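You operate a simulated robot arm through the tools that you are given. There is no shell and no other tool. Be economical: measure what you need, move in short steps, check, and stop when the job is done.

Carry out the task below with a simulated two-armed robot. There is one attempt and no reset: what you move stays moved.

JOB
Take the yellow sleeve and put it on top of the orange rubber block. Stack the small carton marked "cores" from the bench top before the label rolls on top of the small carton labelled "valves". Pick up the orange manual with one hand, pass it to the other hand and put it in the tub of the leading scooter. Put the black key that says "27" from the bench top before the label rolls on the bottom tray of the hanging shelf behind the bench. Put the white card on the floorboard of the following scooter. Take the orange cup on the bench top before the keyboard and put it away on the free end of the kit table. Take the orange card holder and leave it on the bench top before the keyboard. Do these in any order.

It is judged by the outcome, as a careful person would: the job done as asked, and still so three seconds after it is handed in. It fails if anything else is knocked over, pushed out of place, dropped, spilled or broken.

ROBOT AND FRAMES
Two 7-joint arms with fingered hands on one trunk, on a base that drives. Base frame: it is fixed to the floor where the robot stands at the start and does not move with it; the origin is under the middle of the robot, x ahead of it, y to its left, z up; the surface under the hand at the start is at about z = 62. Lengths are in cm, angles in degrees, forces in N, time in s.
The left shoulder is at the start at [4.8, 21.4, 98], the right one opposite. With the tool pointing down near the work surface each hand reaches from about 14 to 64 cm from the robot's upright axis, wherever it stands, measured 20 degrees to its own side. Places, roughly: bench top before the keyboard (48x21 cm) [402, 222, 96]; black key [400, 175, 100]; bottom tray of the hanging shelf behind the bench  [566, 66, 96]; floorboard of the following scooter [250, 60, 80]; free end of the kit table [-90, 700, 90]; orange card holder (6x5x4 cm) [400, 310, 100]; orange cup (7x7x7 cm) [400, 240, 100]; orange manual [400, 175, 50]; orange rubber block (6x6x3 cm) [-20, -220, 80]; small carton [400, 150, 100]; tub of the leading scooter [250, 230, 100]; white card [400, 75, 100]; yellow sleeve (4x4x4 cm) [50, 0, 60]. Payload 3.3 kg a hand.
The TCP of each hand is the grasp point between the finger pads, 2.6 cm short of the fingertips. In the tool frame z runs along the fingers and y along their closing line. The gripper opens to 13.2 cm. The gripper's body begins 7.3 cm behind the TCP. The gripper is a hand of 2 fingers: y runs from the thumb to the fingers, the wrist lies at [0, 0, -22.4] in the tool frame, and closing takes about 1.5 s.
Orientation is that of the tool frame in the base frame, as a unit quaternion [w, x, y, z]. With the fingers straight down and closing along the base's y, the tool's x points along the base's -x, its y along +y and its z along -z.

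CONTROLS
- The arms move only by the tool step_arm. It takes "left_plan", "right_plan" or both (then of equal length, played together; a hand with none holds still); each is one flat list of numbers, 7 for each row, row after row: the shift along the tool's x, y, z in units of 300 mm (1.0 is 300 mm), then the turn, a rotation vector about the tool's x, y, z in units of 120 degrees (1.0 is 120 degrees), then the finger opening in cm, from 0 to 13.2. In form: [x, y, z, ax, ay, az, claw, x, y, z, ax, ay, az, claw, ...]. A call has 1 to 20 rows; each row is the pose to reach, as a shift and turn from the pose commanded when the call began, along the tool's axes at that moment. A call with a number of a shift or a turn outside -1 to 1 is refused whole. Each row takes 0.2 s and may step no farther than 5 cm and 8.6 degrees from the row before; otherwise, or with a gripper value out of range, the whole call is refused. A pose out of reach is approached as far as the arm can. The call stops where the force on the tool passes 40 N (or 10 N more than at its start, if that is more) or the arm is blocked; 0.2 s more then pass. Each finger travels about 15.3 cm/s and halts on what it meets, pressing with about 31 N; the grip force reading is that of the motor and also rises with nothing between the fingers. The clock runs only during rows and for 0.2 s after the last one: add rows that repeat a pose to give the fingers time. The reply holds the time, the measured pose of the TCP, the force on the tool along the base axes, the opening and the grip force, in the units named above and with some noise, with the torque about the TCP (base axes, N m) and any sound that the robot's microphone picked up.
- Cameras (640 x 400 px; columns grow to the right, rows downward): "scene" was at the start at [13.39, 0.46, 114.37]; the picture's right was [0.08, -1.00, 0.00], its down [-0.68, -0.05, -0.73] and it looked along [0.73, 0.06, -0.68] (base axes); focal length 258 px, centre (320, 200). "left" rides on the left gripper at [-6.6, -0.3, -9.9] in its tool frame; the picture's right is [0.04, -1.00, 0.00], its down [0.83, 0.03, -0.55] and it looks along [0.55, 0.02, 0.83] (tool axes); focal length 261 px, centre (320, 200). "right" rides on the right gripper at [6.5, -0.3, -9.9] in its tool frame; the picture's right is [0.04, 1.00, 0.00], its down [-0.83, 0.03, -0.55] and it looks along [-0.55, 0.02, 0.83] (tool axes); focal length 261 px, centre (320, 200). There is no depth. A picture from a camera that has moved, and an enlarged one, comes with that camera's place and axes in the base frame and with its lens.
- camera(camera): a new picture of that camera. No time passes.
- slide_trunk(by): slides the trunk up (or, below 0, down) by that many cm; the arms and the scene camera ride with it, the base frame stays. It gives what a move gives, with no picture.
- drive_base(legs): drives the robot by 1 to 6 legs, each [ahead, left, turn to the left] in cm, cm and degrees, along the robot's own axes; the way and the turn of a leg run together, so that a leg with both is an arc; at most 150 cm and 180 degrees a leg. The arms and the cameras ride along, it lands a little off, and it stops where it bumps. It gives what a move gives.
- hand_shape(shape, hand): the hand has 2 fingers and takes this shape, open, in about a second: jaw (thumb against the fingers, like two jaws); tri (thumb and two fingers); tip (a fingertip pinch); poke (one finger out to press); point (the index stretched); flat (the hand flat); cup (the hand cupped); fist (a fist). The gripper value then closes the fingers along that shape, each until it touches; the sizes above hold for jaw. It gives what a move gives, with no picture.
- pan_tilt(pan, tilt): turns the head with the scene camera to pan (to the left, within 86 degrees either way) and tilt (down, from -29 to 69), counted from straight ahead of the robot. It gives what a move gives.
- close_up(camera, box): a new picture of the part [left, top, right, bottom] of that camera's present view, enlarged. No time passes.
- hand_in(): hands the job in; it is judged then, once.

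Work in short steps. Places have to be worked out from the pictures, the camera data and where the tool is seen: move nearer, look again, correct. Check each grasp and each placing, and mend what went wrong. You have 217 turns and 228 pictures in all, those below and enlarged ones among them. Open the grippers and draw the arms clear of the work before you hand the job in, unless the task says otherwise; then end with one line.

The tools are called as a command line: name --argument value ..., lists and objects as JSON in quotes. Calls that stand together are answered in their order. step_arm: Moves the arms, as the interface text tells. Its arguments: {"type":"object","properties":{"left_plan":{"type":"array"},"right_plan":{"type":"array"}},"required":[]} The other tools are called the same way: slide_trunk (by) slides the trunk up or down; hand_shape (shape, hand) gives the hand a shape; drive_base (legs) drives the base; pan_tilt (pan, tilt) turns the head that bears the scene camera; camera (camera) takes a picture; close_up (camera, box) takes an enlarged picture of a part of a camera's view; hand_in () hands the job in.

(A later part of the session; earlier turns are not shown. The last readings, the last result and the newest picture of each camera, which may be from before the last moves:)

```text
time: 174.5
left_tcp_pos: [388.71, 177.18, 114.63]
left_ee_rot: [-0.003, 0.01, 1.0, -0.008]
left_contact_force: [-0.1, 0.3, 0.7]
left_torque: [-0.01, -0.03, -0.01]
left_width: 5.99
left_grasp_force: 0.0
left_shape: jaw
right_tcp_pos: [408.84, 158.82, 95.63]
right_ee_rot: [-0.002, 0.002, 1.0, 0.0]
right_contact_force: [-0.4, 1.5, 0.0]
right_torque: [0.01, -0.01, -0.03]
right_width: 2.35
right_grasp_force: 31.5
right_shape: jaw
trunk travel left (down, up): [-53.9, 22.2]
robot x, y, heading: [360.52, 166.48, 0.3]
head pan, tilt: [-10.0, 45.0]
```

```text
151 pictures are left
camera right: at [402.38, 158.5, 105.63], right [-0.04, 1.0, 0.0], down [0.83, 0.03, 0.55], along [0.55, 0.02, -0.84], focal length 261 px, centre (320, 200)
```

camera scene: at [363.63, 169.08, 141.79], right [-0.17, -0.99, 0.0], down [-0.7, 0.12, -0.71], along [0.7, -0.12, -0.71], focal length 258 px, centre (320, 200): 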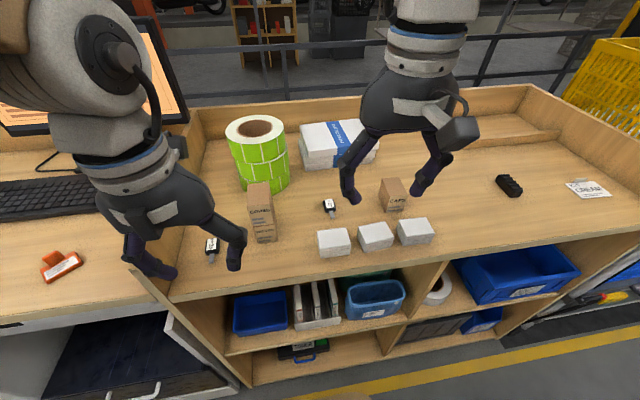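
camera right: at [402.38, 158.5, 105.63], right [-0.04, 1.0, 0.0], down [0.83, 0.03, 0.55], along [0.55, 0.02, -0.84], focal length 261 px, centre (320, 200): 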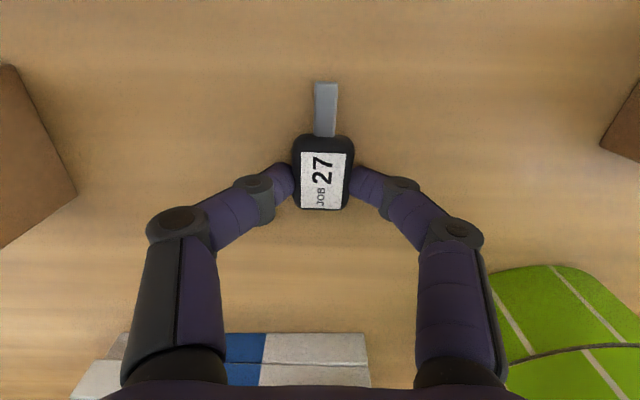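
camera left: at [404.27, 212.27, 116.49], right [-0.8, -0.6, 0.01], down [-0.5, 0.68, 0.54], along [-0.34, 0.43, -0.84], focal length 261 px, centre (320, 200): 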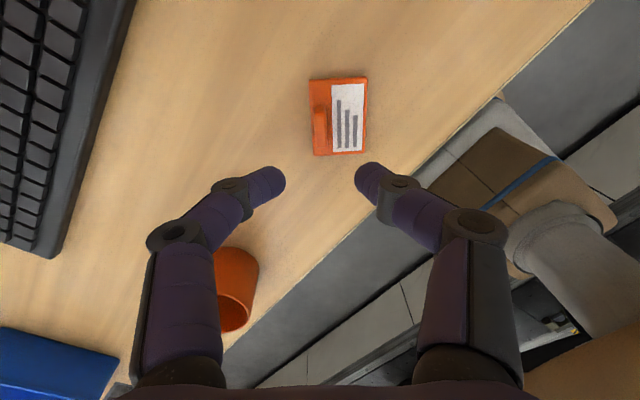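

One row was too long a step; resend with smaller steps.

step_arm --right_plan '[0, 0, -0.1, 0, 0, 0, 0.5, 0, 0, -0.24, 0, 0, 0, 0.5, 0, 0, -0.38, 0, 0, 0, 0.5, 0.08, -0.03, -0.48, 0, 0, 0, 0.5, 0.18, -0.07, -0.56, 0, 0, 0, 0.5, 0.3, -0.12, -0.6, 0, 0, 0, 0.5, 0.42, -0.16, -0.6, 0, 0, 0, 0.5, 0.52, -0.2, -0.6, 0, 0, 0, 0.5, 0.62, -0.25, -0.6, 0, 0, 0, 0.5]'

drive_base --legs '[[-5, 0, 0], [0, -89, 0]]'

camera --camera "scene"

camera --camera "left"

```text
time: 176.5
left_tcp_pos: [388.73, 177.12, 114.66]
left_ee_rot: [-0.002, 0.011, 1.0, -0.008]
left_contact_force: [-0.2, 0.2, -0.3]
left_torque: [0.0, 0.02, 0.01]
left_width: 5.97
left_grasp_force: 0.1
left_shape: jaw
right_tcp_pos: [389.86, 151.01, 114.12]
right_ee_rot: [-0.002, 0.003, 1.0, 0.0]
right_contact_force: [-0.2, 0.6, -0.3]
right_torque: [0.01, -0.01, -0.01]
right_width: 2.36
right_grasp_force: 31.1
right_shape: jaw
trunk travel left (down, up): [-53.9, 22.2]
robot x, y, heading: [360.48, 166.62, 0.1]
head pan, tilt: [-10.0, 45.0]
```

```text
time: 181.8
left_tcp_pos: [383.4, 86.01, 114.6]
left_ee_rot: [-0.002, 0.022, 1.0, -0.008]
left_contact_force: [0.6, 0.4, -0.2]
left_torque: [-0.01, 0.02, 0.03]
left_width: 5.96
left_grasp_force: 0.1
left_shape: jaw
right_tcp_pos: [383.89, 60.08, 114.13]
right_ee_rot: [-0.002, 0.015, 1.0, 0.001]
right_contact_force: [-0.3, -1.4, -1.0]
right_torque: [-0.01, -0.01, -0.01]
right_width: 2.39
right_grasp_force: 31.7
right_shape: jaw
trunk travel left (down, up): [-53.9, 22.2]
robot x, y, heading: [354.68, 76.7, -1.1]
head pan, tilt: [-10.0, 45.0]
```

```text
150 pictures are left
camera scene: at [364.09, 74.57, 141.79], right [-0.19, -0.98, 0.0], down [-0.69, 0.14, -0.71], along [0.69, -0.14, -0.71], focal length 258 px, centre (320, 200)
```

scene: 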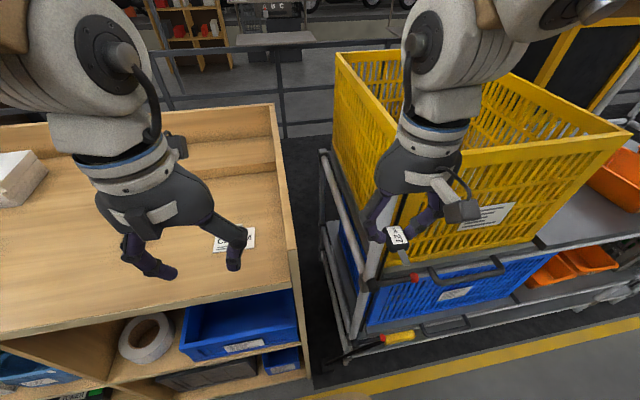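

```text
149 pictures are left
camera left: at [389.84, 85.57, 124.48], right [-0.09, -1.0, 0.02], down [-0.83, 0.08, 0.56], along [-0.56, 0.03, -0.83], focal length 261 px, centre (320, 200)
```

left: 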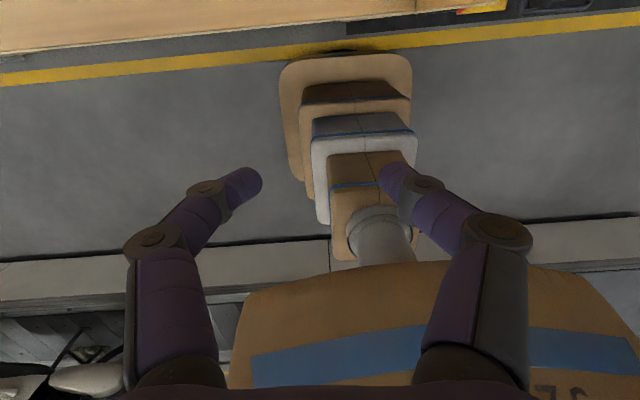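

Key is safely held. For the card I'll pinch its thin tab front-to-back: rotate the left hand 90°, tuck the right hand away from the crate, and then close in.

step_arm --left_plan '[0, 0, 0, 0, 0, 0.065, 6, 0, 0, 0, 0, 0, 0.13, 6, 0, 0, 0, 0, 0, 0.195, 6, 0, 0, 0, 0, 0, 0.26, 5, 0, 0, 0, 0, 0, 0.325, 4, 0, 0, 0, 0, 0, 0.39, 3, 0, 0, 0, 0, 0, 0.455, 3, 0, 0, 0, 0, 0, 0.52, 3, 0, 0, 0, 0, 0, 0.585, 3, 0, 0, 0, 0, 0, 0.65, 3, 0, 0, 0, 0, 0, 0.71, 3, 0, 0, 0, 0, 0, 0.71, 3]' --right_plan '[0.02, 0.05, -0.02, 0, 0, 0, 0.5, 0.05, 0.1, -0.04, 0, 0, 0, 0.5, 0.08, 0.15, -0.06, 0, 0, 0, 0.5, 0.1, 0.2, -0.08, 0, 0, 0, 0.5, 0.12, 0.25, -0.1, 0, 0, 0, 0.5, 0.15, 0.3, -0.12, 0, 0, 0, 0.5, 0.16, 0.34, -0.14, 0, 0, 0, 0.5, 0.16, 0.34, -0.14, 0, 0, 0, 0.5, 0.16, 0.34, -0.14, 0, 0, 0, 0.5, 0.16, 0.34, -0.14, 0, 0, 0, 0.5, 0.16, 0.34, -0.14, 0, 0, 0, 0.5, 0.16, 0.34, -0.14, 0, 0, 0, 0.5]'

camera --camera "scene"

camera --camera "left"

```text
time: 184.4
left_tcp_pos: [383.35, 85.94, 114.58]
left_ee_rot: [0.003, 0.693, 0.721, -0.008]
left_contact_force: [-0.1, 0.1, -0.2]
left_torque: [-0.02, 0.02, 0.02]
left_width: 3.02
left_grasp_force: 0.2
left_shape: jaw
right_tcp_pos: [379.5, 70.4, 118.23]
right_ee_rot: [-0.002, 0.015, 1.0, 0.001]
right_contact_force: [0.1, 0.3, -1.3]
right_torque: [0.0, 0.01, 0.01]
right_width: 2.36
right_grasp_force: 31.2
right_shape: jaw
trunk travel left (down, up): [-53.9, 22.2]
robot x, y, heading: [355.03, 76.32, -1.2]
head pan, tilt: [-10.0, 45.0]
```

```text
148 pictures are left
camera scene: at [364.09, 74.62, 141.79], right [-0.19, -0.98, 0.0], down [-0.69, 0.14, -0.71], along [0.69, -0.14, -0.71], focal length 258 px, centre (320, 200)
```

scene: 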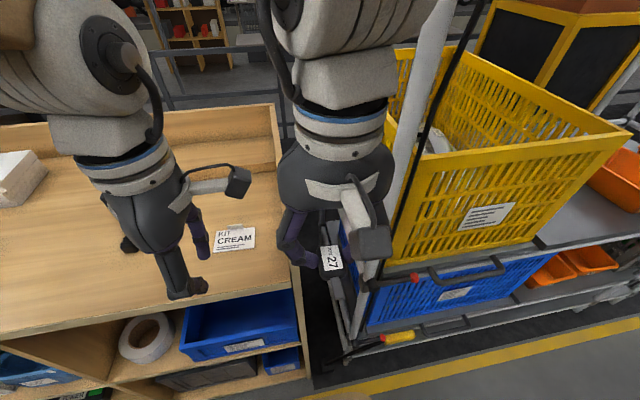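

```text
147 pictures are left
camera left: at [383.29, 79.6, 124.54], right [-1.0, 0.0, 0.0], down [0.01, 0.84, 0.54], along [0.0, 0.54, -0.84], focal length 261 px, centre (320, 200)
```

left: 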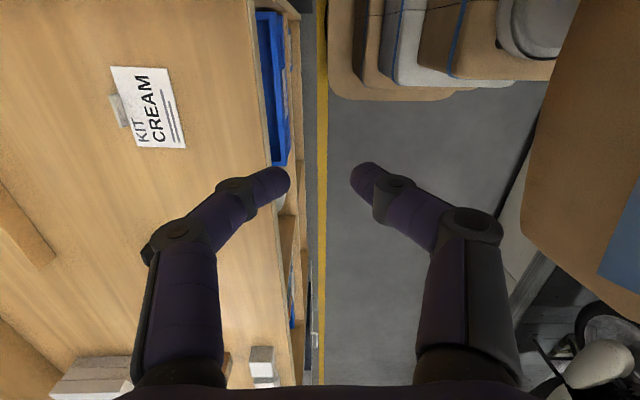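

Card tab is at about (406.3, 87.3), card nearly square to the bench. Close in with the base.

drive_base --legs '[[0, 5, 1], [8.5, 0, 0]]'

step_arm --left_plan '[-0.03, 0.1, 0.02, 0, 0, 0, 3, -0.06, 0.2, 0.08, 0, 0, 0, 3, -0.09, 0.3, 0.16, 0, 0, 0, 3, -0.1, 0.4, 0.24, 0, 0, 0, 3, -0.1, 0.44, 0.36, 0, 0, 0, 3, -0.1, 0.44, 0.36, 0, 0, 0, 3]'

camera --camera "left"

```text
time: 186.2
left_tcp_pos: [390.9, 91.46, 114.66]
left_ee_rot: [0.004, 0.688, 0.726, -0.006]
left_contact_force: [-0.2, -0.3, -0.6]
left_torque: [-0.01, -0.01, 0.01]
left_width: 3.0
left_grasp_force: 0.0
left_shape: jaw
right_tcp_pos: [387.27, 75.81, 118.54]
right_ee_rot: [0.001, 0.006, 1.0, 0.002]
right_contact_force: [0.7, 0.0, -1.0]
right_torque: [0.02, 0.02, 0.01]
right_width: 2.37
right_grasp_force: 30.8
right_shape: jaw
trunk travel left (down, up): [-53.9, 22.2]
robot x, y, heading: [362.72, 81.41, -0.0]
head pan, tilt: [-10.0, 45.0]
stopped in leg 2: the robot was blocked; the commanded pose is now the measured one
```

```text
time: 187.6
left_tcp_pos: [404.31, 89.02, 103.85]
left_ee_rot: [0.005, 0.688, 0.726, -0.006]
left_contact_force: [0.6, 0.6, -0.9]
left_torque: [-0.02, 0.01, -0.01]
left_width: 3.0
left_grasp_force: 0.1
left_shape: jaw
right_tcp_pos: [387.29, 75.78, 118.53]
right_ee_rot: [0.002, 0.006, 1.0, 0.002]
right_contact_force: [0.3, -0.4, -0.1]
right_torque: [0.0, 0.0, 0.01]
right_width: 2.37
right_grasp_force: 31.1
right_shape: jaw
trunk travel left (down, up): [-53.9, 22.2]
robot x, y, heading: [363.01, 81.28, -0.2]
head pan, tilt: [-10.0, 45.0]
```

```text
146 pictures are left
camera left: at [404.22, 82.57, 113.82], right [-1.0, -0.01, 0.0], down [-0.01, 0.84, 0.54], along [-0.01, 0.54, -0.84], focal length 261 px, centre (320, 200)
```

left: 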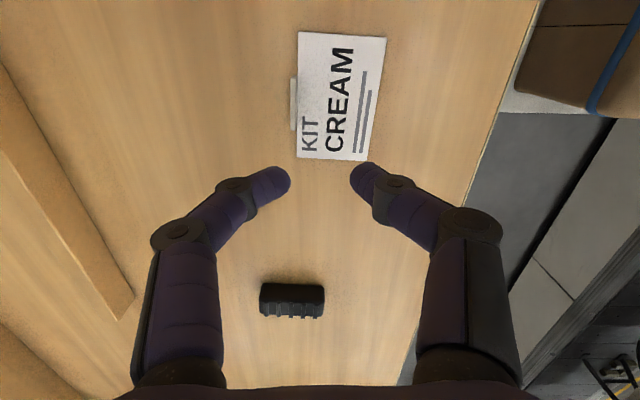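

Tab at (405.9, 87.1). Shift and descend to z≈96.3 with a small opening, then look.

step_arm --left_plan '[-0.066, 0.05, 0.0, 0, 0, 0, 3, -0.066, 0.05, 0.1, 0, 0, 0, 2.5, -0.066, 0.05, 0.2, 0, 0, 0, 2, -0.066, 0.05, 0.25, 0, 0, 0, 2, -0.066, 0.05, 0.25, 0, 0, 0, 2]'

camera --camera "left"

close_up --camera "scene" --box '[180, 180, 300, 280]'

```text
time: 188.8
left_tcp_pos: [405.98, 87.01, 96.51]
left_ee_rot: [0.004, 0.687, 0.726, -0.006]
left_contact_force: [0.9, 0.6, 0.1]
left_torque: [0.0, 0.01, 0.0]
left_width: 2.04
left_grasp_force: 0.0
left_shape: jaw
right_tcp_pos: [387.32, 75.88, 118.53]
right_ee_rot: [0.001, 0.007, 1.0, 0.002]
right_contact_force: [0.7, -0.6, 0.3]
right_torque: [-0.01, 0.04, -0.01]
right_width: 2.37
right_grasp_force: 31.3
right_shape: jaw
trunk travel left (down, up): [-53.9, 22.2]
robot x, y, heading: [362.48, 81.24, -0.4]
head pan, tilt: [-10.0, 45.0]
```

```text
145 pictures are left
camera left: at [405.97, 80.59, 106.54], right [-1.0, -0.01, 0.0], down [-0.01, 0.84, 0.54], along [-0.01, 0.54, -0.84], focal length 261 px, centre (320, 200)
```

left: 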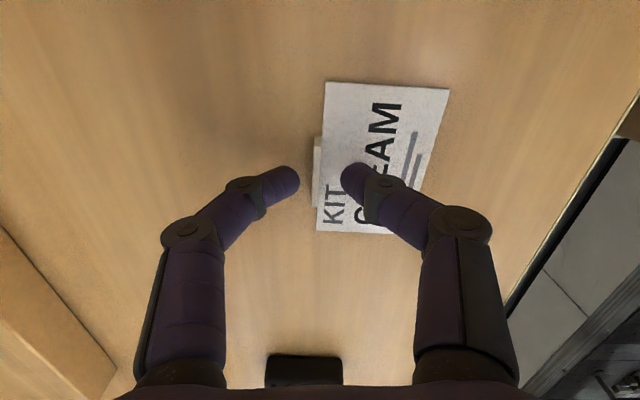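

```text
4.00 times, centred on (240, 230) of scene
camera zoom: at [371.76, 79.72, 141.82], right [-0.18, -0.98, 0.0], down [-0.69, 0.13, -0.71], along [0.7, -0.13, -0.71], focal length 1032 px, centre (640, 80)
```

zoom: 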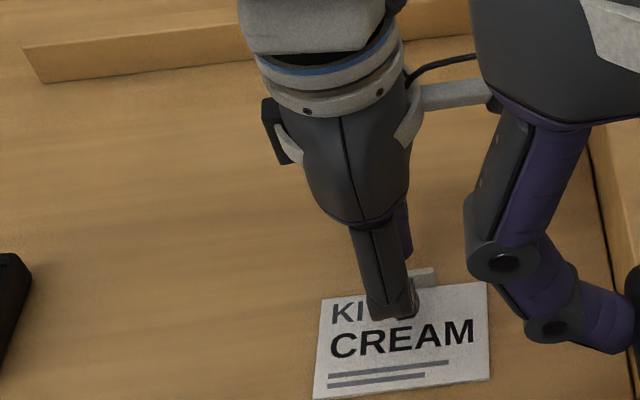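

Tab lies between the pads. Lower 0.9 cm and close.

step_arm --left_plan '[0, 0, 0.015, 0, 0, 0, 2, 0, 0, 0.03, 0, 0, 0, 2, 0, 0, 0.03, 0, 0, 0, 1.2, 0, 0, 0.03, 0, 0, 0, 0.5, 0, 0, 0.03, 0, 0, 0, 0, 0, 0, 0.03, 0, 0, 0, 0, 0, 0, 0.03, 0, 0, 0, 0]'

camera --camera "left"

```text
time: 189.6
left_tcp_pos: [405.75, 86.96, 96.0]
left_ee_rot: [0.006, 0.688, 0.726, -0.008]
left_contact_force: [-9.6, 3.4, 30.3]
left_torque: [0.18, 0.83, -0.01]
left_width: 0.96
left_grasp_force: 0.2
left_shape: jaw
right_tcp_pos: [387.09, 76.0, 118.37]
right_ee_rot: [0.001, 0.006, 1.0, 0.0]
right_contact_force: [0.7, 0.8, -0.3]
right_torque: [0.01, -0.02, -0.01]
right_width: 2.35
right_grasp_force: 31.2
right_shape: jaw
trunk travel left (down, up): [-53.9, 22.2]
robot x, y, heading: [363.13, 80.94, -0.3]
head pan, tilt: [-10.0, 45.0]
stopped in row 4 (left hand): the force on the tool passed its limit at 51 N (the readings are from after the stop); the commanded pose is now the measured one
```

```text
143 pictures are left
camera left: at [405.85, 80.51, 105.98], right [-1.0, -0.01, 0.0], down [-0.01, 0.84, 0.54], along [-0.01, 0.54, -0.84], focal length 261 px, centre (320, 200)
```

left: 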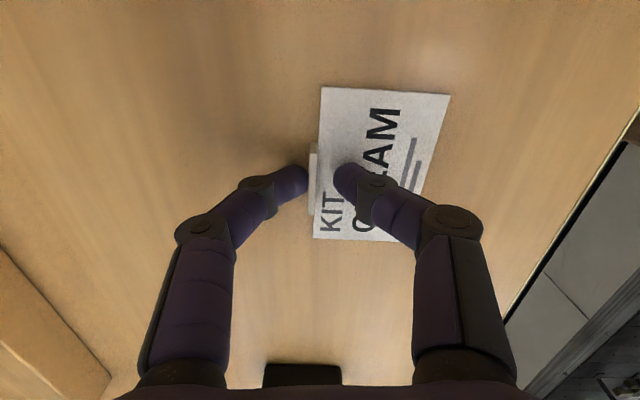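

Front tip pressed the card; raise 0.5 cm and finish closing.

step_arm --left_plan '[0, 0, -0.018, 0, 0, 0, 1, 0, 0, -0.018, 0, 0, 0, 0.5, 0, 0, -0.018, 0, 0, 0, 0, 0, 0, -0.018, 0, 0, 0, 0, 0, 0, -0.018, 0, 0, 0, 0]'

close_up --camera "left" --box '[240, 80, 400, 240]'

```text
time: 190.8
left_tcp_pos: [405.78, 86.98, 96.27]
left_ee_rot: [0.005, 0.688, 0.726, -0.008]
left_contact_force: [-0.5, 0.5, 0.8]
left_torque: [-0.01, 0.02, 0.0]
left_width: 0.19
left_grasp_force: 31.5
left_shape: jaw
right_tcp_pos: [387.29, 76.04, 118.45]
right_ee_rot: [0.0, 0.006, 1.0, 0.001]
right_contact_force: [0.0, 0.5, -0.5]
right_torque: [0.0, -0.02, -0.02]
right_width: 2.38
right_grasp_force: 30.8
right_shape: jaw
trunk travel left (down, up): [-53.9, 22.2]
robot x, y, heading: [362.76, 81.74, -0.0]
head pan, tilt: [-10.0, 45.0]
```

```text
2.50 times, centred on (320, 160) of left
camera zoom: at [405.84, 80.56, 106.35], right [-1.0, -0.01, 0.0], down [-0.01, 0.84, 0.54], along [-0.01, 0.54, -0.84], focal length 652 px, centre (320, 300)
```

zoom: 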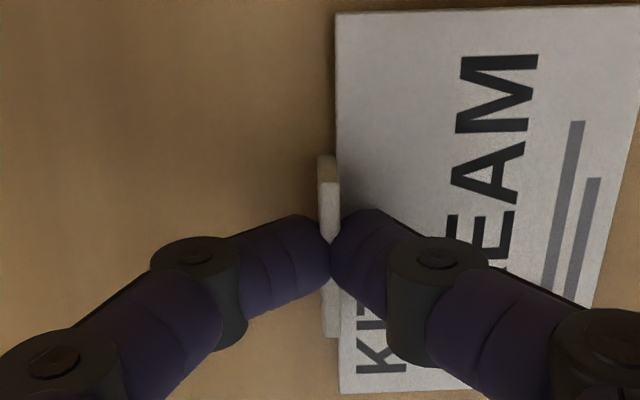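

Tab pinched. Lift 5 cm and check.

step_arm --left_plan '[0, 0, -0.04, 0, 0, 0, 0, 0, 0, -0.1, 0, 0, 0, 0, 0, 0, -0.18, 0, 0, 0, 0, 0, 0, -0.18, 0, 0, 0, 0]'

camera --camera "left"

```text
time: 191.8
left_tcp_pos: [405.81, 86.81, 101.96]
left_ee_rot: [0.005, 0.688, 0.726, -0.007]
left_contact_force: [0.7, -0.1, -0.1]
left_torque: [0.02, 0.03, 0.01]
left_width: 0.2
left_grasp_force: 30.7
left_shape: jaw
right_tcp_pos: [387.29, 75.99, 118.57]
right_ee_rot: [0.0, 0.006, 1.0, 0.001]
right_contact_force: [-0.6, 0.4, 0.1]
right_torque: [0.0, 0.02, 0.0]
right_width: 2.37
right_grasp_force: 30.6
right_shape: jaw
trunk travel left (down, up): [-53.9, 22.2]
robot x, y, heading: [362.89, 81.23, -0.1]
head pan, tilt: [-10.0, 45.0]
```

```text
141 pictures are left
camera left: at [405.81, 80.51, 111.99], right [-1.0, -0.01, 0.0], down [-0.01, 0.84, 0.54], along [-0.01, 0.54, -0.84], focal length 261 px, centre (320, 200)
```

left: 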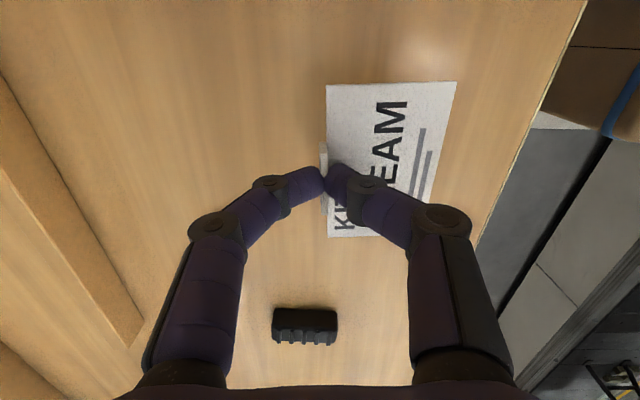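

Card lifted level. Raise and retract it, then move left along the aisle to a roomier spot for turning around.

step_arm --left_plan '[0, 0, -0.12, 0, 0, 0, 0, 0, -0.06, -0.22, 0, 0, 0, 0, -0.01, -0.16, -0.32, 0, 0, 0, 0, -0.02, -0.27, -0.4, 0, 0, 0, 0, -0.03, -0.38, -0.45, 0, 0, 0, 0, -0.04, -0.47, -0.467, 0, 0, 0, 0, -0.04, -0.47, -0.467, 0, 0, 0, 0]'

drive_base --legs '[[-11, 0, 0], [0, 75, 0]]'

pan_tilt --pan 86 --tilt 25

camera --camera "scene"

```text
time: 193.4
left_tcp_pos: [391.64, 85.3, 115.97]
left_ee_rot: [0.007, 0.687, 0.727, -0.007]
left_contact_force: [0.3, 0.5, 0.6]
left_torque: [0.05, 0.0, 0.0]
left_width: 0.2
left_grasp_force: 30.4
left_shape: jaw
right_tcp_pos: [387.23, 76.01, 118.49]
right_ee_rot: [0.0, 0.005, 1.0, 0.0]
right_contact_force: [0.7, 0.0, -0.3]
right_torque: [0.02, 0.0, -0.01]
right_width: 2.34
right_grasp_force: 31.5
right_shape: jaw
trunk travel left (down, up): [-53.9, 22.2]
robot x, y, heading: [362.95, 81.43, -0.1]
head pan, tilt: [-10.0, 45.0]
```

```text
time: 198.2
left_tcp_pos: [381.88, 159.9, 115.77]
left_ee_rot: [0.005, 0.691, 0.723, -0.009]
left_contact_force: [0.2, 0.2, -0.2]
left_torque: [0.01, 0.02, -0.01]
left_width: 0.19
left_grasp_force: 30.8
left_shape: jaw
right_tcp_pos: [377.38, 150.68, 118.39]
right_ee_rot: [-0.001, 0.011, 1.0, 0.001]
right_contact_force: [-0.1, 0.3, 0.4]
right_torque: [0.03, -0.02, -0.01]
right_width: 2.36
right_grasp_force: 31.2
right_shape: jaw
trunk travel left (down, up): [-53.9, 22.2]
robot x, y, heading: [352.79, 156.24, -0.8]
head pan, tilt: [-10.0, 45.0]
```

```text
time: 200.0
left_tcp_pos: [381.79, 159.92, 115.78]
left_ee_rot: [0.004, 0.691, 0.723, -0.009]
left_contact_force: [-0.2, 0.5, -0.7]
left_torque: [-0.01, 0.02, -0.05]
left_width: 0.21
left_grasp_force: 30.8
left_shape: jaw
right_tcp_pos: [377.39, 150.59, 118.42]
right_ee_rot: [-0.002, 0.01, 1.0, 0.001]
right_contact_force: [0.8, 0.1, -0.3]
right_torque: [0.0, 0.03, 0.0]
right_width: 2.36
right_grasp_force: 31.4
right_shape: jaw
trunk travel left (down, up): [-53.9, 22.2]
robot x, y, heading: [352.43, 156.19, -0.9]
head pan, tilt: [85.9, 25.0]
```

```text
140 pictures are left
camera scene: at [354.78, 165.33, 144.85], right [1.0, -0.09, 0.0], down [-0.04, -0.42, -0.91], along [0.08, 0.9, -0.42], focal length 258 px, centre (320, 200)
```

scene: 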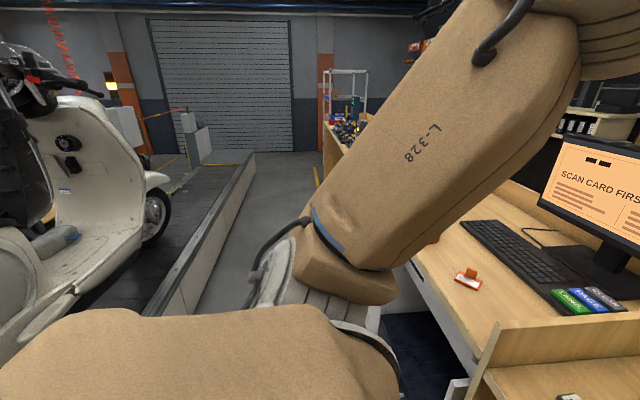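

The aisle is clear here. Turn around on the spot to face the scooters.

drive_base --legs '[[0, 0, 90], [0, 0, 90]]'

pan_tilt --pan 30 --tilt 25

camera --camera "scene"

pan_tilt --pan -30 --tilt 25

camera --camera "scene"

```text
time: 208.1
left_tcp_pos: [323.65, 151.33, 115.72]
left_ee_rot: [-0.009, 0.74, -0.672, -0.004]
left_contact_force: [0.2, 0.5, 0.2]
left_torque: [0.05, -0.02, 0.0]
left_width: 0.18
left_grasp_force: 31.3
left_shape: jaw
right_tcp_pos: [327.86, 160.86, 118.42]
right_ee_rot: [0.0, 1.0, 0.015, 0.002]
right_contact_force: [-0.6, 0.2, -0.9]
right_torque: [-0.01, 0.04, 0.02]
right_width: 2.36
right_grasp_force: 31.6
right_shape: jaw
trunk travel left (down, up): [-53.9, 22.2]
robot x, y, heading: [352.76, 156.37, -178.1]
head pan, tilt: [85.9, 25.0]
```

```text
time: 209.4
left_tcp_pos: [323.66, 151.33, 115.77]
left_ee_rot: [-0.01, 0.74, -0.672, -0.005]
left_contact_force: [-0.3, -0.5, -0.1]
left_torque: [0.0, 0.03, 0.02]
left_width: 0.21
left_grasp_force: 31.0
left_shape: jaw
right_tcp_pos: [327.65, 160.82, 118.49]
right_ee_rot: [0.0, 1.0, 0.015, 0.001]
right_contact_force: [-0.1, -0.6, -0.5]
right_torque: [0.03, -0.03, -0.05]
right_width: 2.38
right_grasp_force: 31.1
right_shape: jaw
trunk travel left (down, up): [-53.9, 22.2]
robot x, y, heading: [352.92, 156.15, -177.9]
head pan, tilt: [30.0, 25.0]
```

```text
139 pictures are left
camera scene: at [343.37, 151.21, 144.85], right [-0.53, 0.85, 0.0], down [0.36, 0.23, -0.91], along [-0.77, -0.48, -0.42], focal length 258 px, centre (320, 200)
```

scene: 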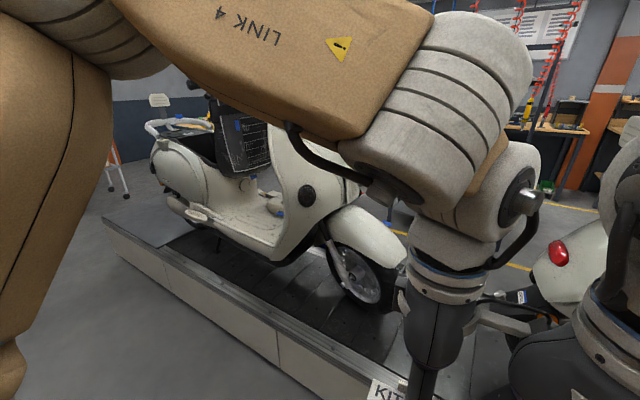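

```text
time: 210.7
left_tcp_pos: [323.57, 151.31, 115.75]
left_ee_rot: [-0.009, 0.74, -0.673, -0.005]
left_contact_force: [0.1, 0.5, -0.2]
left_torque: [0.0, -0.01, -0.01]
left_width: 0.22
left_grasp_force: 31.2
left_shape: jaw
right_tcp_pos: [327.7, 160.86, 118.4]
right_ee_rot: [0.0, 1.0, 0.015, 0.002]
right_contact_force: [-0.1, 0.4, 0.0]
right_torque: [-0.02, -0.01, -0.03]
right_width: 2.37
right_grasp_force: 31.1
right_shape: jaw
trunk travel left (down, up): [-53.9, 22.2]
robot x, y, heading: [352.53, 156.38, -177.7]
head pan, tilt: [-30.0, 25.0]
```

```text
138 pictures are left
camera scene: at [343.02, 160.42, 144.85], right [0.47, 0.88, 0.0], down [0.37, -0.2, -0.91], along [-0.8, 0.42, -0.42], focal length 258 px, centre (320, 200)
```

scene: 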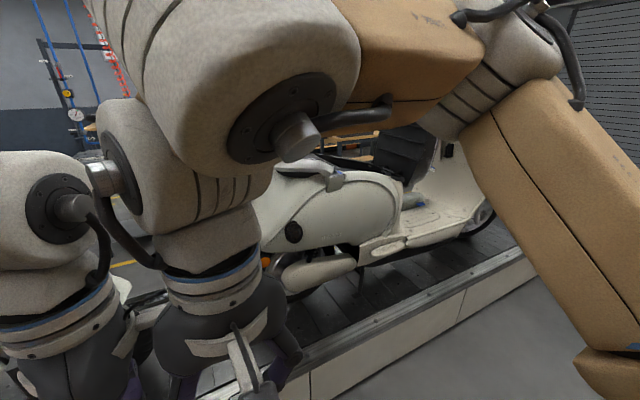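

Both scooters are visible. Drive left (robot's left, -y) along the aisle to face the following scooter's floorboard.

drive_base --legs '[[8, 0, -2], [0, 95, 0]]'

pan_tilt --pan 0 --tilt 38

camera --camera "scene"

camera --camera "left"

```text
time: 216.3
left_tcp_pos: [315.68, 57.11, 115.66]
left_ee_rot: [-0.01, 0.726, -0.688, -0.005]
left_contact_force: [0.1, 0.6, 0.2]
left_torque: [0.0, 0.03, 0.01]
left_width: 0.2
left_grasp_force: 31.5
left_shape: jaw
right_tcp_pos: [320.18, 66.43, 118.45]
right_ee_rot: [0.001, 1.0, -0.006, 0.002]
right_contact_force: [0.4, 0.4, -0.5]
right_torque: [0.0, -0.02, -0.01]
right_width: 2.36
right_grasp_force: 31.2
right_shape: jaw
trunk travel left (down, up): [-53.9, 22.2]
robot x, y, heading: [344.46, 61.23, 179.9]
head pan, tilt: [-30.0, 25.0]
```

```text
time: 217.2
left_tcp_pos: [315.74, 57.16, 115.79]
left_ee_rot: [-0.009, 0.726, -0.687, -0.005]
left_contact_force: [0.0, -0.3, 0.0]
left_torque: [0.01, -0.02, -0.01]
left_width: 0.18
left_grasp_force: 31.1
left_shape: jaw
right_tcp_pos: [320.14, 66.42, 118.31]
right_ee_rot: [0.001, 1.0, -0.005, 0.001]
right_contact_force: [0.2, -0.4, 0.1]
right_torque: [-0.03, 0.0, -0.01]
right_width: 2.38
right_grasp_force: 31.2
right_shape: jaw
trunk travel left (down, up): [-53.9, 22.2]
robot x, y, heading: [344.73, 60.97, 179.9]
head pan, tilt: [0.0, 38.0]
```

```text
137 pictures are left
camera scene: at [334.75, 60.79, 142.82], right [0.0, 1.0, 0.0], down [0.62, 0.0, -0.79], along [-0.79, 0.0, -0.62], focal length 258 px, centre (320, 200)
```

scene: 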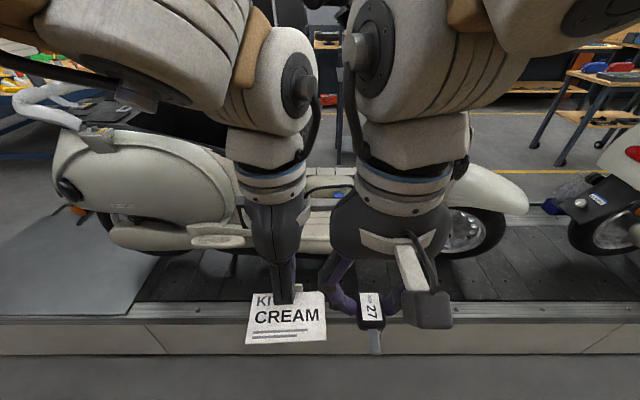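

```text
136 pictures are left
camera left: at [315.43, 63.48, 125.74], right [1.0, 0.01, 0.01], down [0.01, -0.84, 0.54], along [0.01, -0.54, -0.84], focal length 261 px, centre (320, 200)
```

left: 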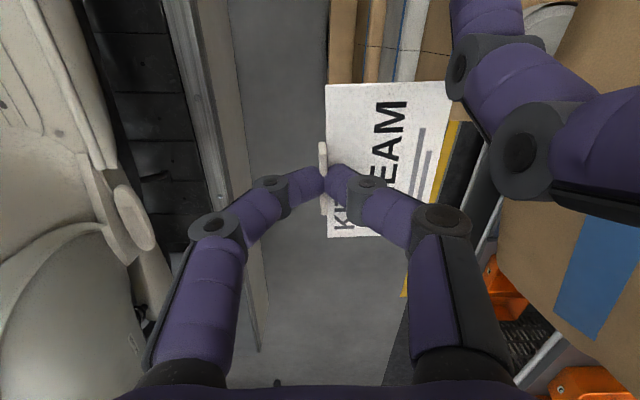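

Move the right hand (key) aside for a clear view of the floorboard.

step_arm --right_plan '[0.03, -0.1, 0, 0, 0, 0, 0.5, 0.06, -0.22, 0, 0, 0, 0, 0.5, 0.08, -0.34, 0, 0, 0, 0, 0.5, 0.1, -0.46, 0, 0, 0, 0, 0.5, 0.12, -0.58, 0, 0, 0, 0, 0.5, 0.12, -0.66, 0, 0, 0, 0, 0.5]'

close_up --camera "scene" --box '[160, 120, 480, 320]'

close_up --camera "right" --box '[0, 0, 640, 400]'

```text
time: 218.6
left_tcp_pos: [315.67, 57.07, 115.82]
left_ee_rot: [-0.008, 0.727, -0.687, -0.004]
left_contact_force: [-0.1, -0.2, -1.1]
left_torque: [-0.03, -0.01, -0.02]
left_width: 0.2
left_grasp_force: 30.9
left_shape: jaw
right_tcp_pos: [324.02, 86.31, 118.59]
right_ee_rot: [0.001, 1.0, -0.005, 0.002]
right_contact_force: [-0.4, 0.9, 0.0]
right_torque: [0.01, -0.01, -0.02]
right_width: 2.36
right_grasp_force: 31.2
right_shape: jaw
trunk travel left (down, up): [-53.9, 22.2]
robot x, y, heading: [345.08, 61.2, 179.6]
head pan, tilt: [0.0, 38.0]
```

```text
2.00 times, centred on (320, 220) of scene
camera zoom: at [334.78, 60.84, 142.82], right [0.0, 1.0, 0.0], down [0.62, 0.0, -0.79], along [-0.79, 0.0, -0.62], focal length 516 px, centre (320, 160)
```

zoom: 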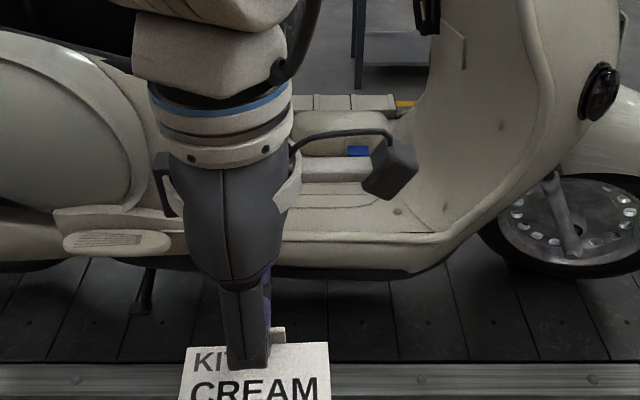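

```text
1.00 times, centred on (320, 200) of right (not enlarged: the box is as wide or as high as the picture)
camera zoom: at [330.7, 86.32, 128.37], right [0.03, -1.0, 0.0], down [-0.83, -0.02, 0.55], along [-0.55, -0.02, -0.83], focal length 261 px, centre (320, 200)
```

zoom: 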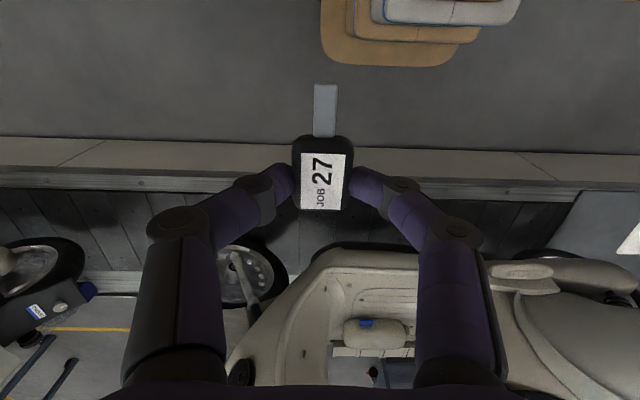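

Geometry: platform edge is x≈280 at z≈31, and the flat part of the floorboard is roughly x 245–262, y 55–85, z≈65. Lower the trunk 25 cm, and approach with the base turned ~30° right so that the left shoulder comes forward.

slide_trunk --by -22

drive_base --legs '[[26, 4, 0], [0, 0, -28]]'

pan_tilt --pan 20 --tilt 40

camera --camera "scene"

camera --camera "left"

```text
time: 221.0
left_tcp_pos: [315.72, 57.27, 93.83]
left_ee_rot: [-0.009, 0.727, -0.687, -0.005]
left_contact_force: [0.4, -0.9, -0.4]
left_torque: [-0.01, 0.08, -0.02]
left_width: 0.17
left_grasp_force: 31.4
left_shape: jaw
right_tcp_pos: [323.85, 86.23, 96.38]
right_ee_rot: [0.003, 1.0, -0.007, 0.005]
right_contact_force: [-0.2, 0.1, 0.6]
right_torque: [0.0, 0.02, 0.01]
right_width: 2.38
right_grasp_force: 30.8
right_shape: jaw
trunk travel left (down, up): [-31.9, 44.2]
robot x, y, heading: [344.9, 60.76, 180.1]
head pan, tilt: [0.0, 38.0]
```

```text
time: 224.3
left_tcp_pos: [290.93, 67.23, 93.89]
left_ee_rot: [0.01, -0.539, 0.842, 0.002]
left_contact_force: [-0.4, -0.5, -0.4]
left_torque: [0.01, -0.03, 0.0]
left_width: 0.23
left_grasp_force: 31.1
left_shape: jaw
right_tcp_pos: [311.56, 89.25, 96.46]
right_ee_rot: [0.003, 0.969, -0.247, 0.006]
right_contact_force: [0.9, 0.9, -1.1]
right_torque: [-0.02, 0.01, -0.04]
right_width: 2.38
right_grasp_force: 31.3
right_shape: jaw
trunk travel left (down, up): [-31.9, 44.2]
robot x, y, heading: [318.34, 57.19, 151.8]
head pan, tilt: [0.0, 38.0]
```

```text
time: 225.1
left_tcp_pos: [290.87, 67.27, 93.69]
left_ee_rot: [0.01, -0.539, 0.842, 0.002]
left_contact_force: [-0.7, 0.9, -0.4]
left_torque: [-0.02, -0.01, 0.0]
left_width: 0.22
left_grasp_force: 31.0
left_shape: jaw
right_tcp_pos: [311.53, 89.28, 96.38]
right_ee_rot: [0.003, 0.969, -0.247, 0.006]
right_contact_force: [0.3, -0.1, -0.8]
right_torque: [0.03, 0.01, 0.02]
right_width: 2.35
right_grasp_force: 30.7
right_shape: jaw
trunk travel left (down, up): [-31.9, 44.2]
robot x, y, heading: [318.09, 57.38, 152.3]
head pan, tilt: [20.0, 40.0]
```

```text
133 pictures are left
camera scene: at [306.38, 59.9, 120.38], right [0.14, 0.99, 0.0], down [0.64, -0.09, -0.77], along [-0.76, 0.11, -0.64], focal length 258 px, centre (320, 200)
```

scene: 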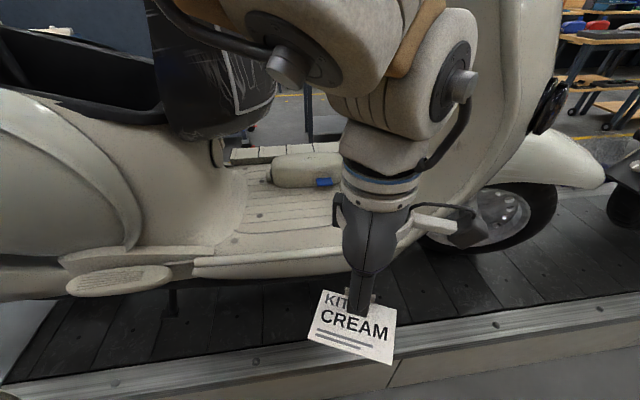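

```text
132 pictures are left
camera left: at [293.57, 72.97, 103.75], right [0.89, -0.45, 0.01], down [-0.39, -0.75, 0.54], along [-0.24, -0.48, -0.84], focal length 261 px, centre (320, 200)
```

left: 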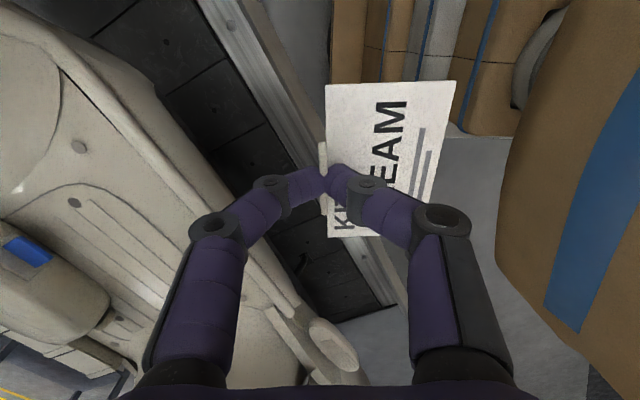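

From triangulating the blue tag, the flat floor is at z≈73.5, x 248–268. Move the base 12 cm toward the platform, then extend with the yaw unwound to hover the card above (258, 67).

drive_base --legs '[[10.2, 5.4, 0]]'

step_arm --left_plan '[0.05, 0.1, 0, 0, 0, -0.06, 0, 0.11, 0.22, 0, 0, 0, -0.12, 0, 0.17, 0.34, 0.03, 0, 0, -0.18, 0, 0.23, 0.46, 0.06, 0, 0, -0.24, 0, 0.3, 0.58, 0.1, 0, 0, -0.3, 0, 0.367, 0.68, 0.15, 0, 0, -0.375, 0, 0.367, 0.68, 0.15, 0, 0, -0.375, 0]'

camera --camera "scene"

camera --camera "left"

```text
time: 226.3
left_tcp_pos: [282.8, 67.54, 93.89]
left_ee_rot: [0.01, -0.534, 0.845, 0.003]
left_contact_force: [0.0, -0.9, 0.0]
left_torque: [0.1, 0.0, 0.01]
left_width: 0.2
left_grasp_force: 31.2
left_shape: jaw
right_tcp_pos: [303.82, 89.12, 96.44]
right_ee_rot: [0.003, 0.967, -0.255, 0.004]
right_contact_force: [-0.8, -0.1, 1.4]
right_torque: [0.03, -0.11, 0.0]
right_width: 2.34
right_grasp_force: 30.4
right_shape: jaw
trunk travel left (down, up): [-31.9, 44.2]
robot x, y, heading: [310.05, 56.93, 151.3]
head pan, tilt: [20.0, 40.0]
```

```text
refused: row 6 steps farther than a row can; nothing moved
```

```text
131 pictures are left
camera scene: at [298.28, 59.91, 120.42], right [0.15, 0.99, 0.0], down [0.63, -0.1, -0.77], along [-0.76, 0.12, -0.64], focal length 258 px, centre (320, 200)
```

scene: 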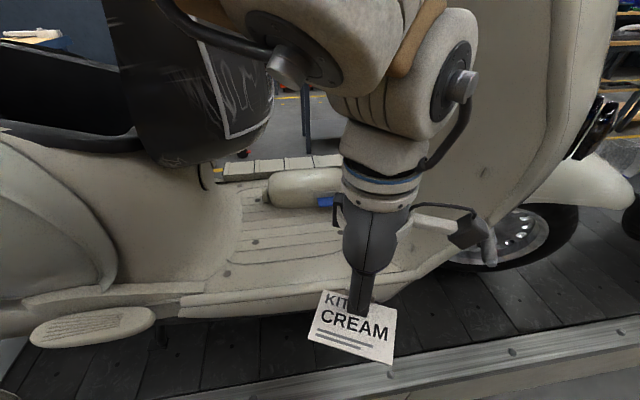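

```text
130 pictures are left
camera left: at [285.64, 73.19, 103.82], right [0.88, -0.47, 0.0], down [-0.4, -0.74, 0.54], along [-0.25, -0.48, -0.84], focal length 261 px, centre (320, 200)
```

left: 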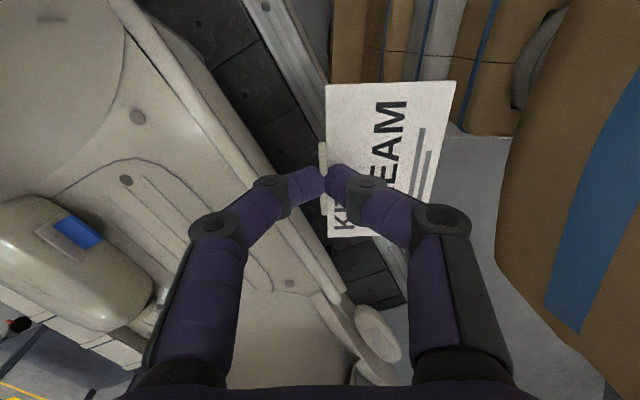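

Refined: the floor is at z≈77, x 249–271, y 47–95. Re-issue the hover toward card centre (261, 67) with shorter steps.

step_arm --left_plan '[0.05, 0.1, 0, 0, 0, -0.05, 0, 0.11, 0.2, 0.02, 0, 0, -0.1, 0, 0.17, 0.3, 0.04, 0, 0, -0.16, 0, 0.23, 0.4, 0.06, 0, 0, -0.22, 0, 0.28, 0.5, 0.1, 0, 0, -0.28, 0, 0.34, 0.6, 0.14, 0, 0, -0.33, 0, 0.396, 0.7, 0.18, 0, 0, -0.375, 0, 0.396, 0.718, 0.22, 0, 0, -0.375, 0, 0.396, 0.718, 0.22, 0, 0, -0.375, 0]'

camera --camera "scene"

camera --camera "left"

```text
time: 228.3
left_tcp_pos: [258.82, 66.23, 87.56]
left_ee_rot: [-0.007, 0.816, -0.578, -0.003]
left_contact_force: [0.1, 0.3, 0.5]
left_torque: [-0.02, 0.02, -0.03]
left_width: 0.21
left_grasp_force: 31.0
left_shape: jaw
right_tcp_pos: [304.76, 89.18, 96.38]
right_ee_rot: [0.004, 0.967, -0.255, 0.001]
right_contact_force: [-0.4, -0.7, -0.9]
right_torque: [0.03, 0.02, 0.04]
right_width: 2.34
right_grasp_force: 30.9
right_shape: jaw
trunk travel left (down, up): [-31.9, 44.2]
robot x, y, heading: [309.89, 56.95, 151.2]
head pan, tilt: [20.0, 40.0]
```

```text
129 pictures are left
camera scene: at [299.24, 60.08, 120.52], right [0.16, 0.99, 0.0], down [0.63, -0.1, -0.77], along [-0.76, 0.12, -0.64], focal length 258 px, centre (320, 200)
```

scene: 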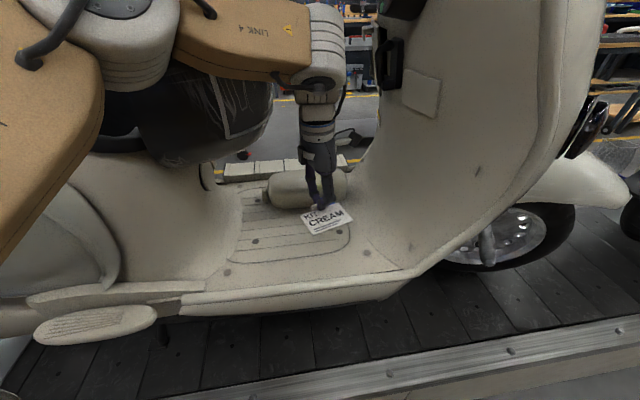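

```text
128 pictures are left
camera left: at [256.88, 72.44, 97.4], right [0.96, 0.29, 0.01], down [0.24, -0.8, 0.54], along [0.16, -0.52, -0.84], focal length 261 px, centre (320, 200)
```

left: 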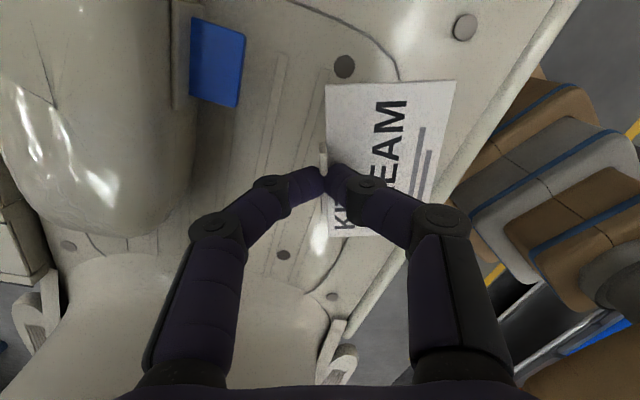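

Card hovers over the flat floorboard with margin to the edge (271.5). Lower 5.5 cm, then creep.

step_arm --left_plan '[0, 0, 0.07, 0, 0, 0, 0, 0, 0, 0.14, 0, 0, 0, 0, 0, 0, 0.175, 0, 0, 0, 0, 0, 0, 0.175, 0, 0, 0, 0]'

close_up --camera "scene" --box '[240, 160, 400, 280]'

```text
time: 229.3
left_tcp_pos: [259.93, 65.49, 82.63]
left_ee_rot: [-0.002, 0.818, -0.575, -0.004]
left_contact_force: [0.4, 0.1, -0.5]
left_torque: [-0.01, -0.01, 0.0]
left_width: 0.2
left_grasp_force: 31.2
left_shape: jaw
right_tcp_pos: [305.1, 88.86, 96.34]
right_ee_rot: [0.007, 0.969, -0.247, -0.001]
right_contact_force: [-0.4, 0.2, -0.7]
right_torque: [0.0, 0.02, -0.01]
right_width: 2.38
right_grasp_force: 30.9
right_shape: jaw
trunk travel left (down, up): [-31.9, 44.2]
robot x, y, heading: [310.39, 56.38, 151.8]
head pan, tilt: [20.0, 40.0]
```

```text
3.33 times, centred on (320, 220) of scene
camera zoom: at [300.32, 59.81, 120.57], right [0.14, 0.99, -0.01], down [0.62, -0.09, -0.78], along [-0.77, 0.1, -0.63], focal length 860 px, centre (320, 133)
```

zoom: 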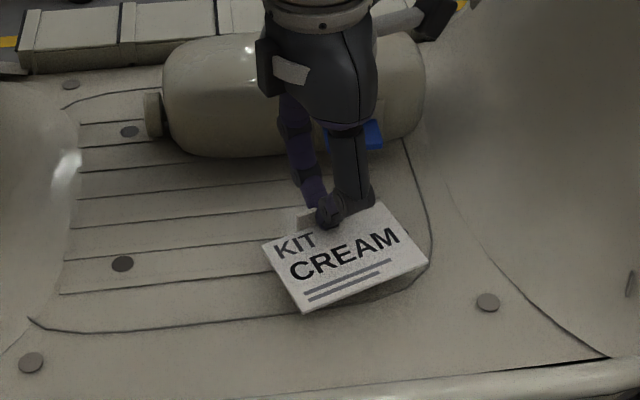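

The base seems to have been nudged ~1 cm; check whether the left elbow touches the scooter.

pan_tilt --pan 70 --tilt 40

camera --camera "scene"

```text
time: 230.5
left_tcp_pos: [259.91, 65.45, 82.6]
left_ee_rot: [-0.001, 0.819, -0.574, -0.004]
left_contact_force: [0.0, -0.7, 0.2]
left_torque: [0.0, 0.01, -0.03]
left_width: 0.2
left_grasp_force: 31.3
left_shape: jaw
right_tcp_pos: [305.04, 88.97, 96.29]
right_ee_rot: [0.007, 0.969, -0.247, -0.001]
right_contact_force: [0.4, 0.1, 0.4]
right_torque: [-0.02, 0.01, 0.0]
right_width: 2.37
right_grasp_force: 31.3
right_shape: jaw
trunk travel left (down, up): [-31.9, 44.2]
robot x, y, heading: [310.29, 56.15, 151.7]
head pan, tilt: [70.0, 40.0]
```

```text
126 pictures are left
camera scene: at [302.52, 53.04, 120.61], right [-0.67, 0.74, 0.01], down [0.46, 0.42, -0.78], along [-0.58, -0.52, -0.63], focal length 258 px, centre (320, 200)
```

scene: 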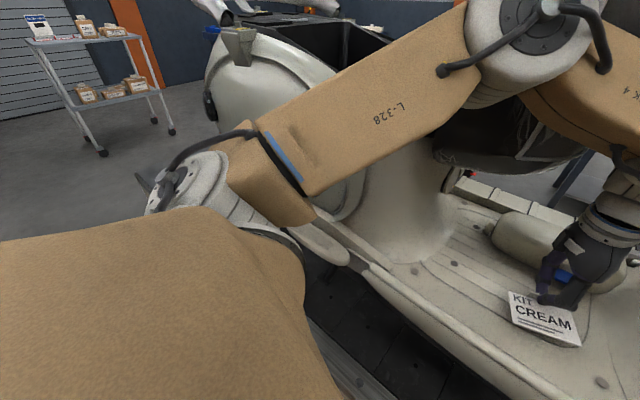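

The left upper arm/elbow is resting close to the scooter's foot-peg. Raise the trunk 10 cm to free it, then reach down from higher.

slide_trunk --by 10

camera --camera "scene"

```text
time: 231.8
left_tcp_pos: [260.73, 64.6, 89.14]
left_ee_rot: [-0.016, 0.816, -0.578, 0.024]
left_contact_force: [-0.5, -0.6, -0.1]
left_torque: [-0.02, -0.02, 0.0]
left_width: 0.2
left_grasp_force: 31.3
left_shape: jaw
right_tcp_pos: [304.98, 87.93, 106.72]
right_ee_rot: [-0.003, 0.967, -0.254, -0.003]
right_contact_force: [0.1, -1.0, -0.8]
right_torque: [0.0, -0.04, 0.02]
right_width: 2.39
right_grasp_force: 30.9
right_shape: jaw
trunk travel left (down, up): [-41.9, 34.2]
robot x, y, heading: [310.03, 57.4, 151.0]
head pan, tilt: [70.0, 40.0]
```

```text
125 pictures are left
camera scene: at [303.13, 50.68, 130.3], right [-0.66, 0.75, 0.02], down [0.47, 0.43, -0.77], along [-0.59, -0.49, -0.64], focal length 258 px, centre (320, 200)
```

scene: 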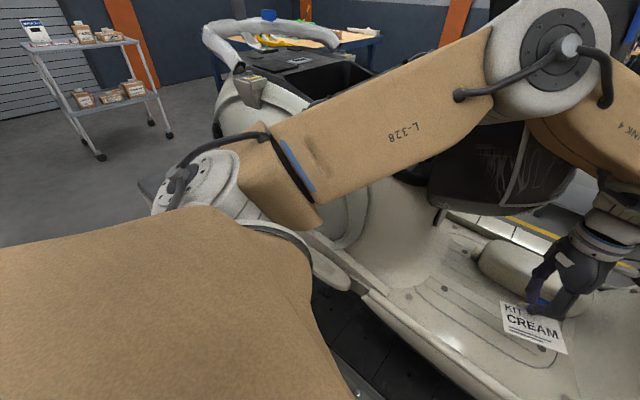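

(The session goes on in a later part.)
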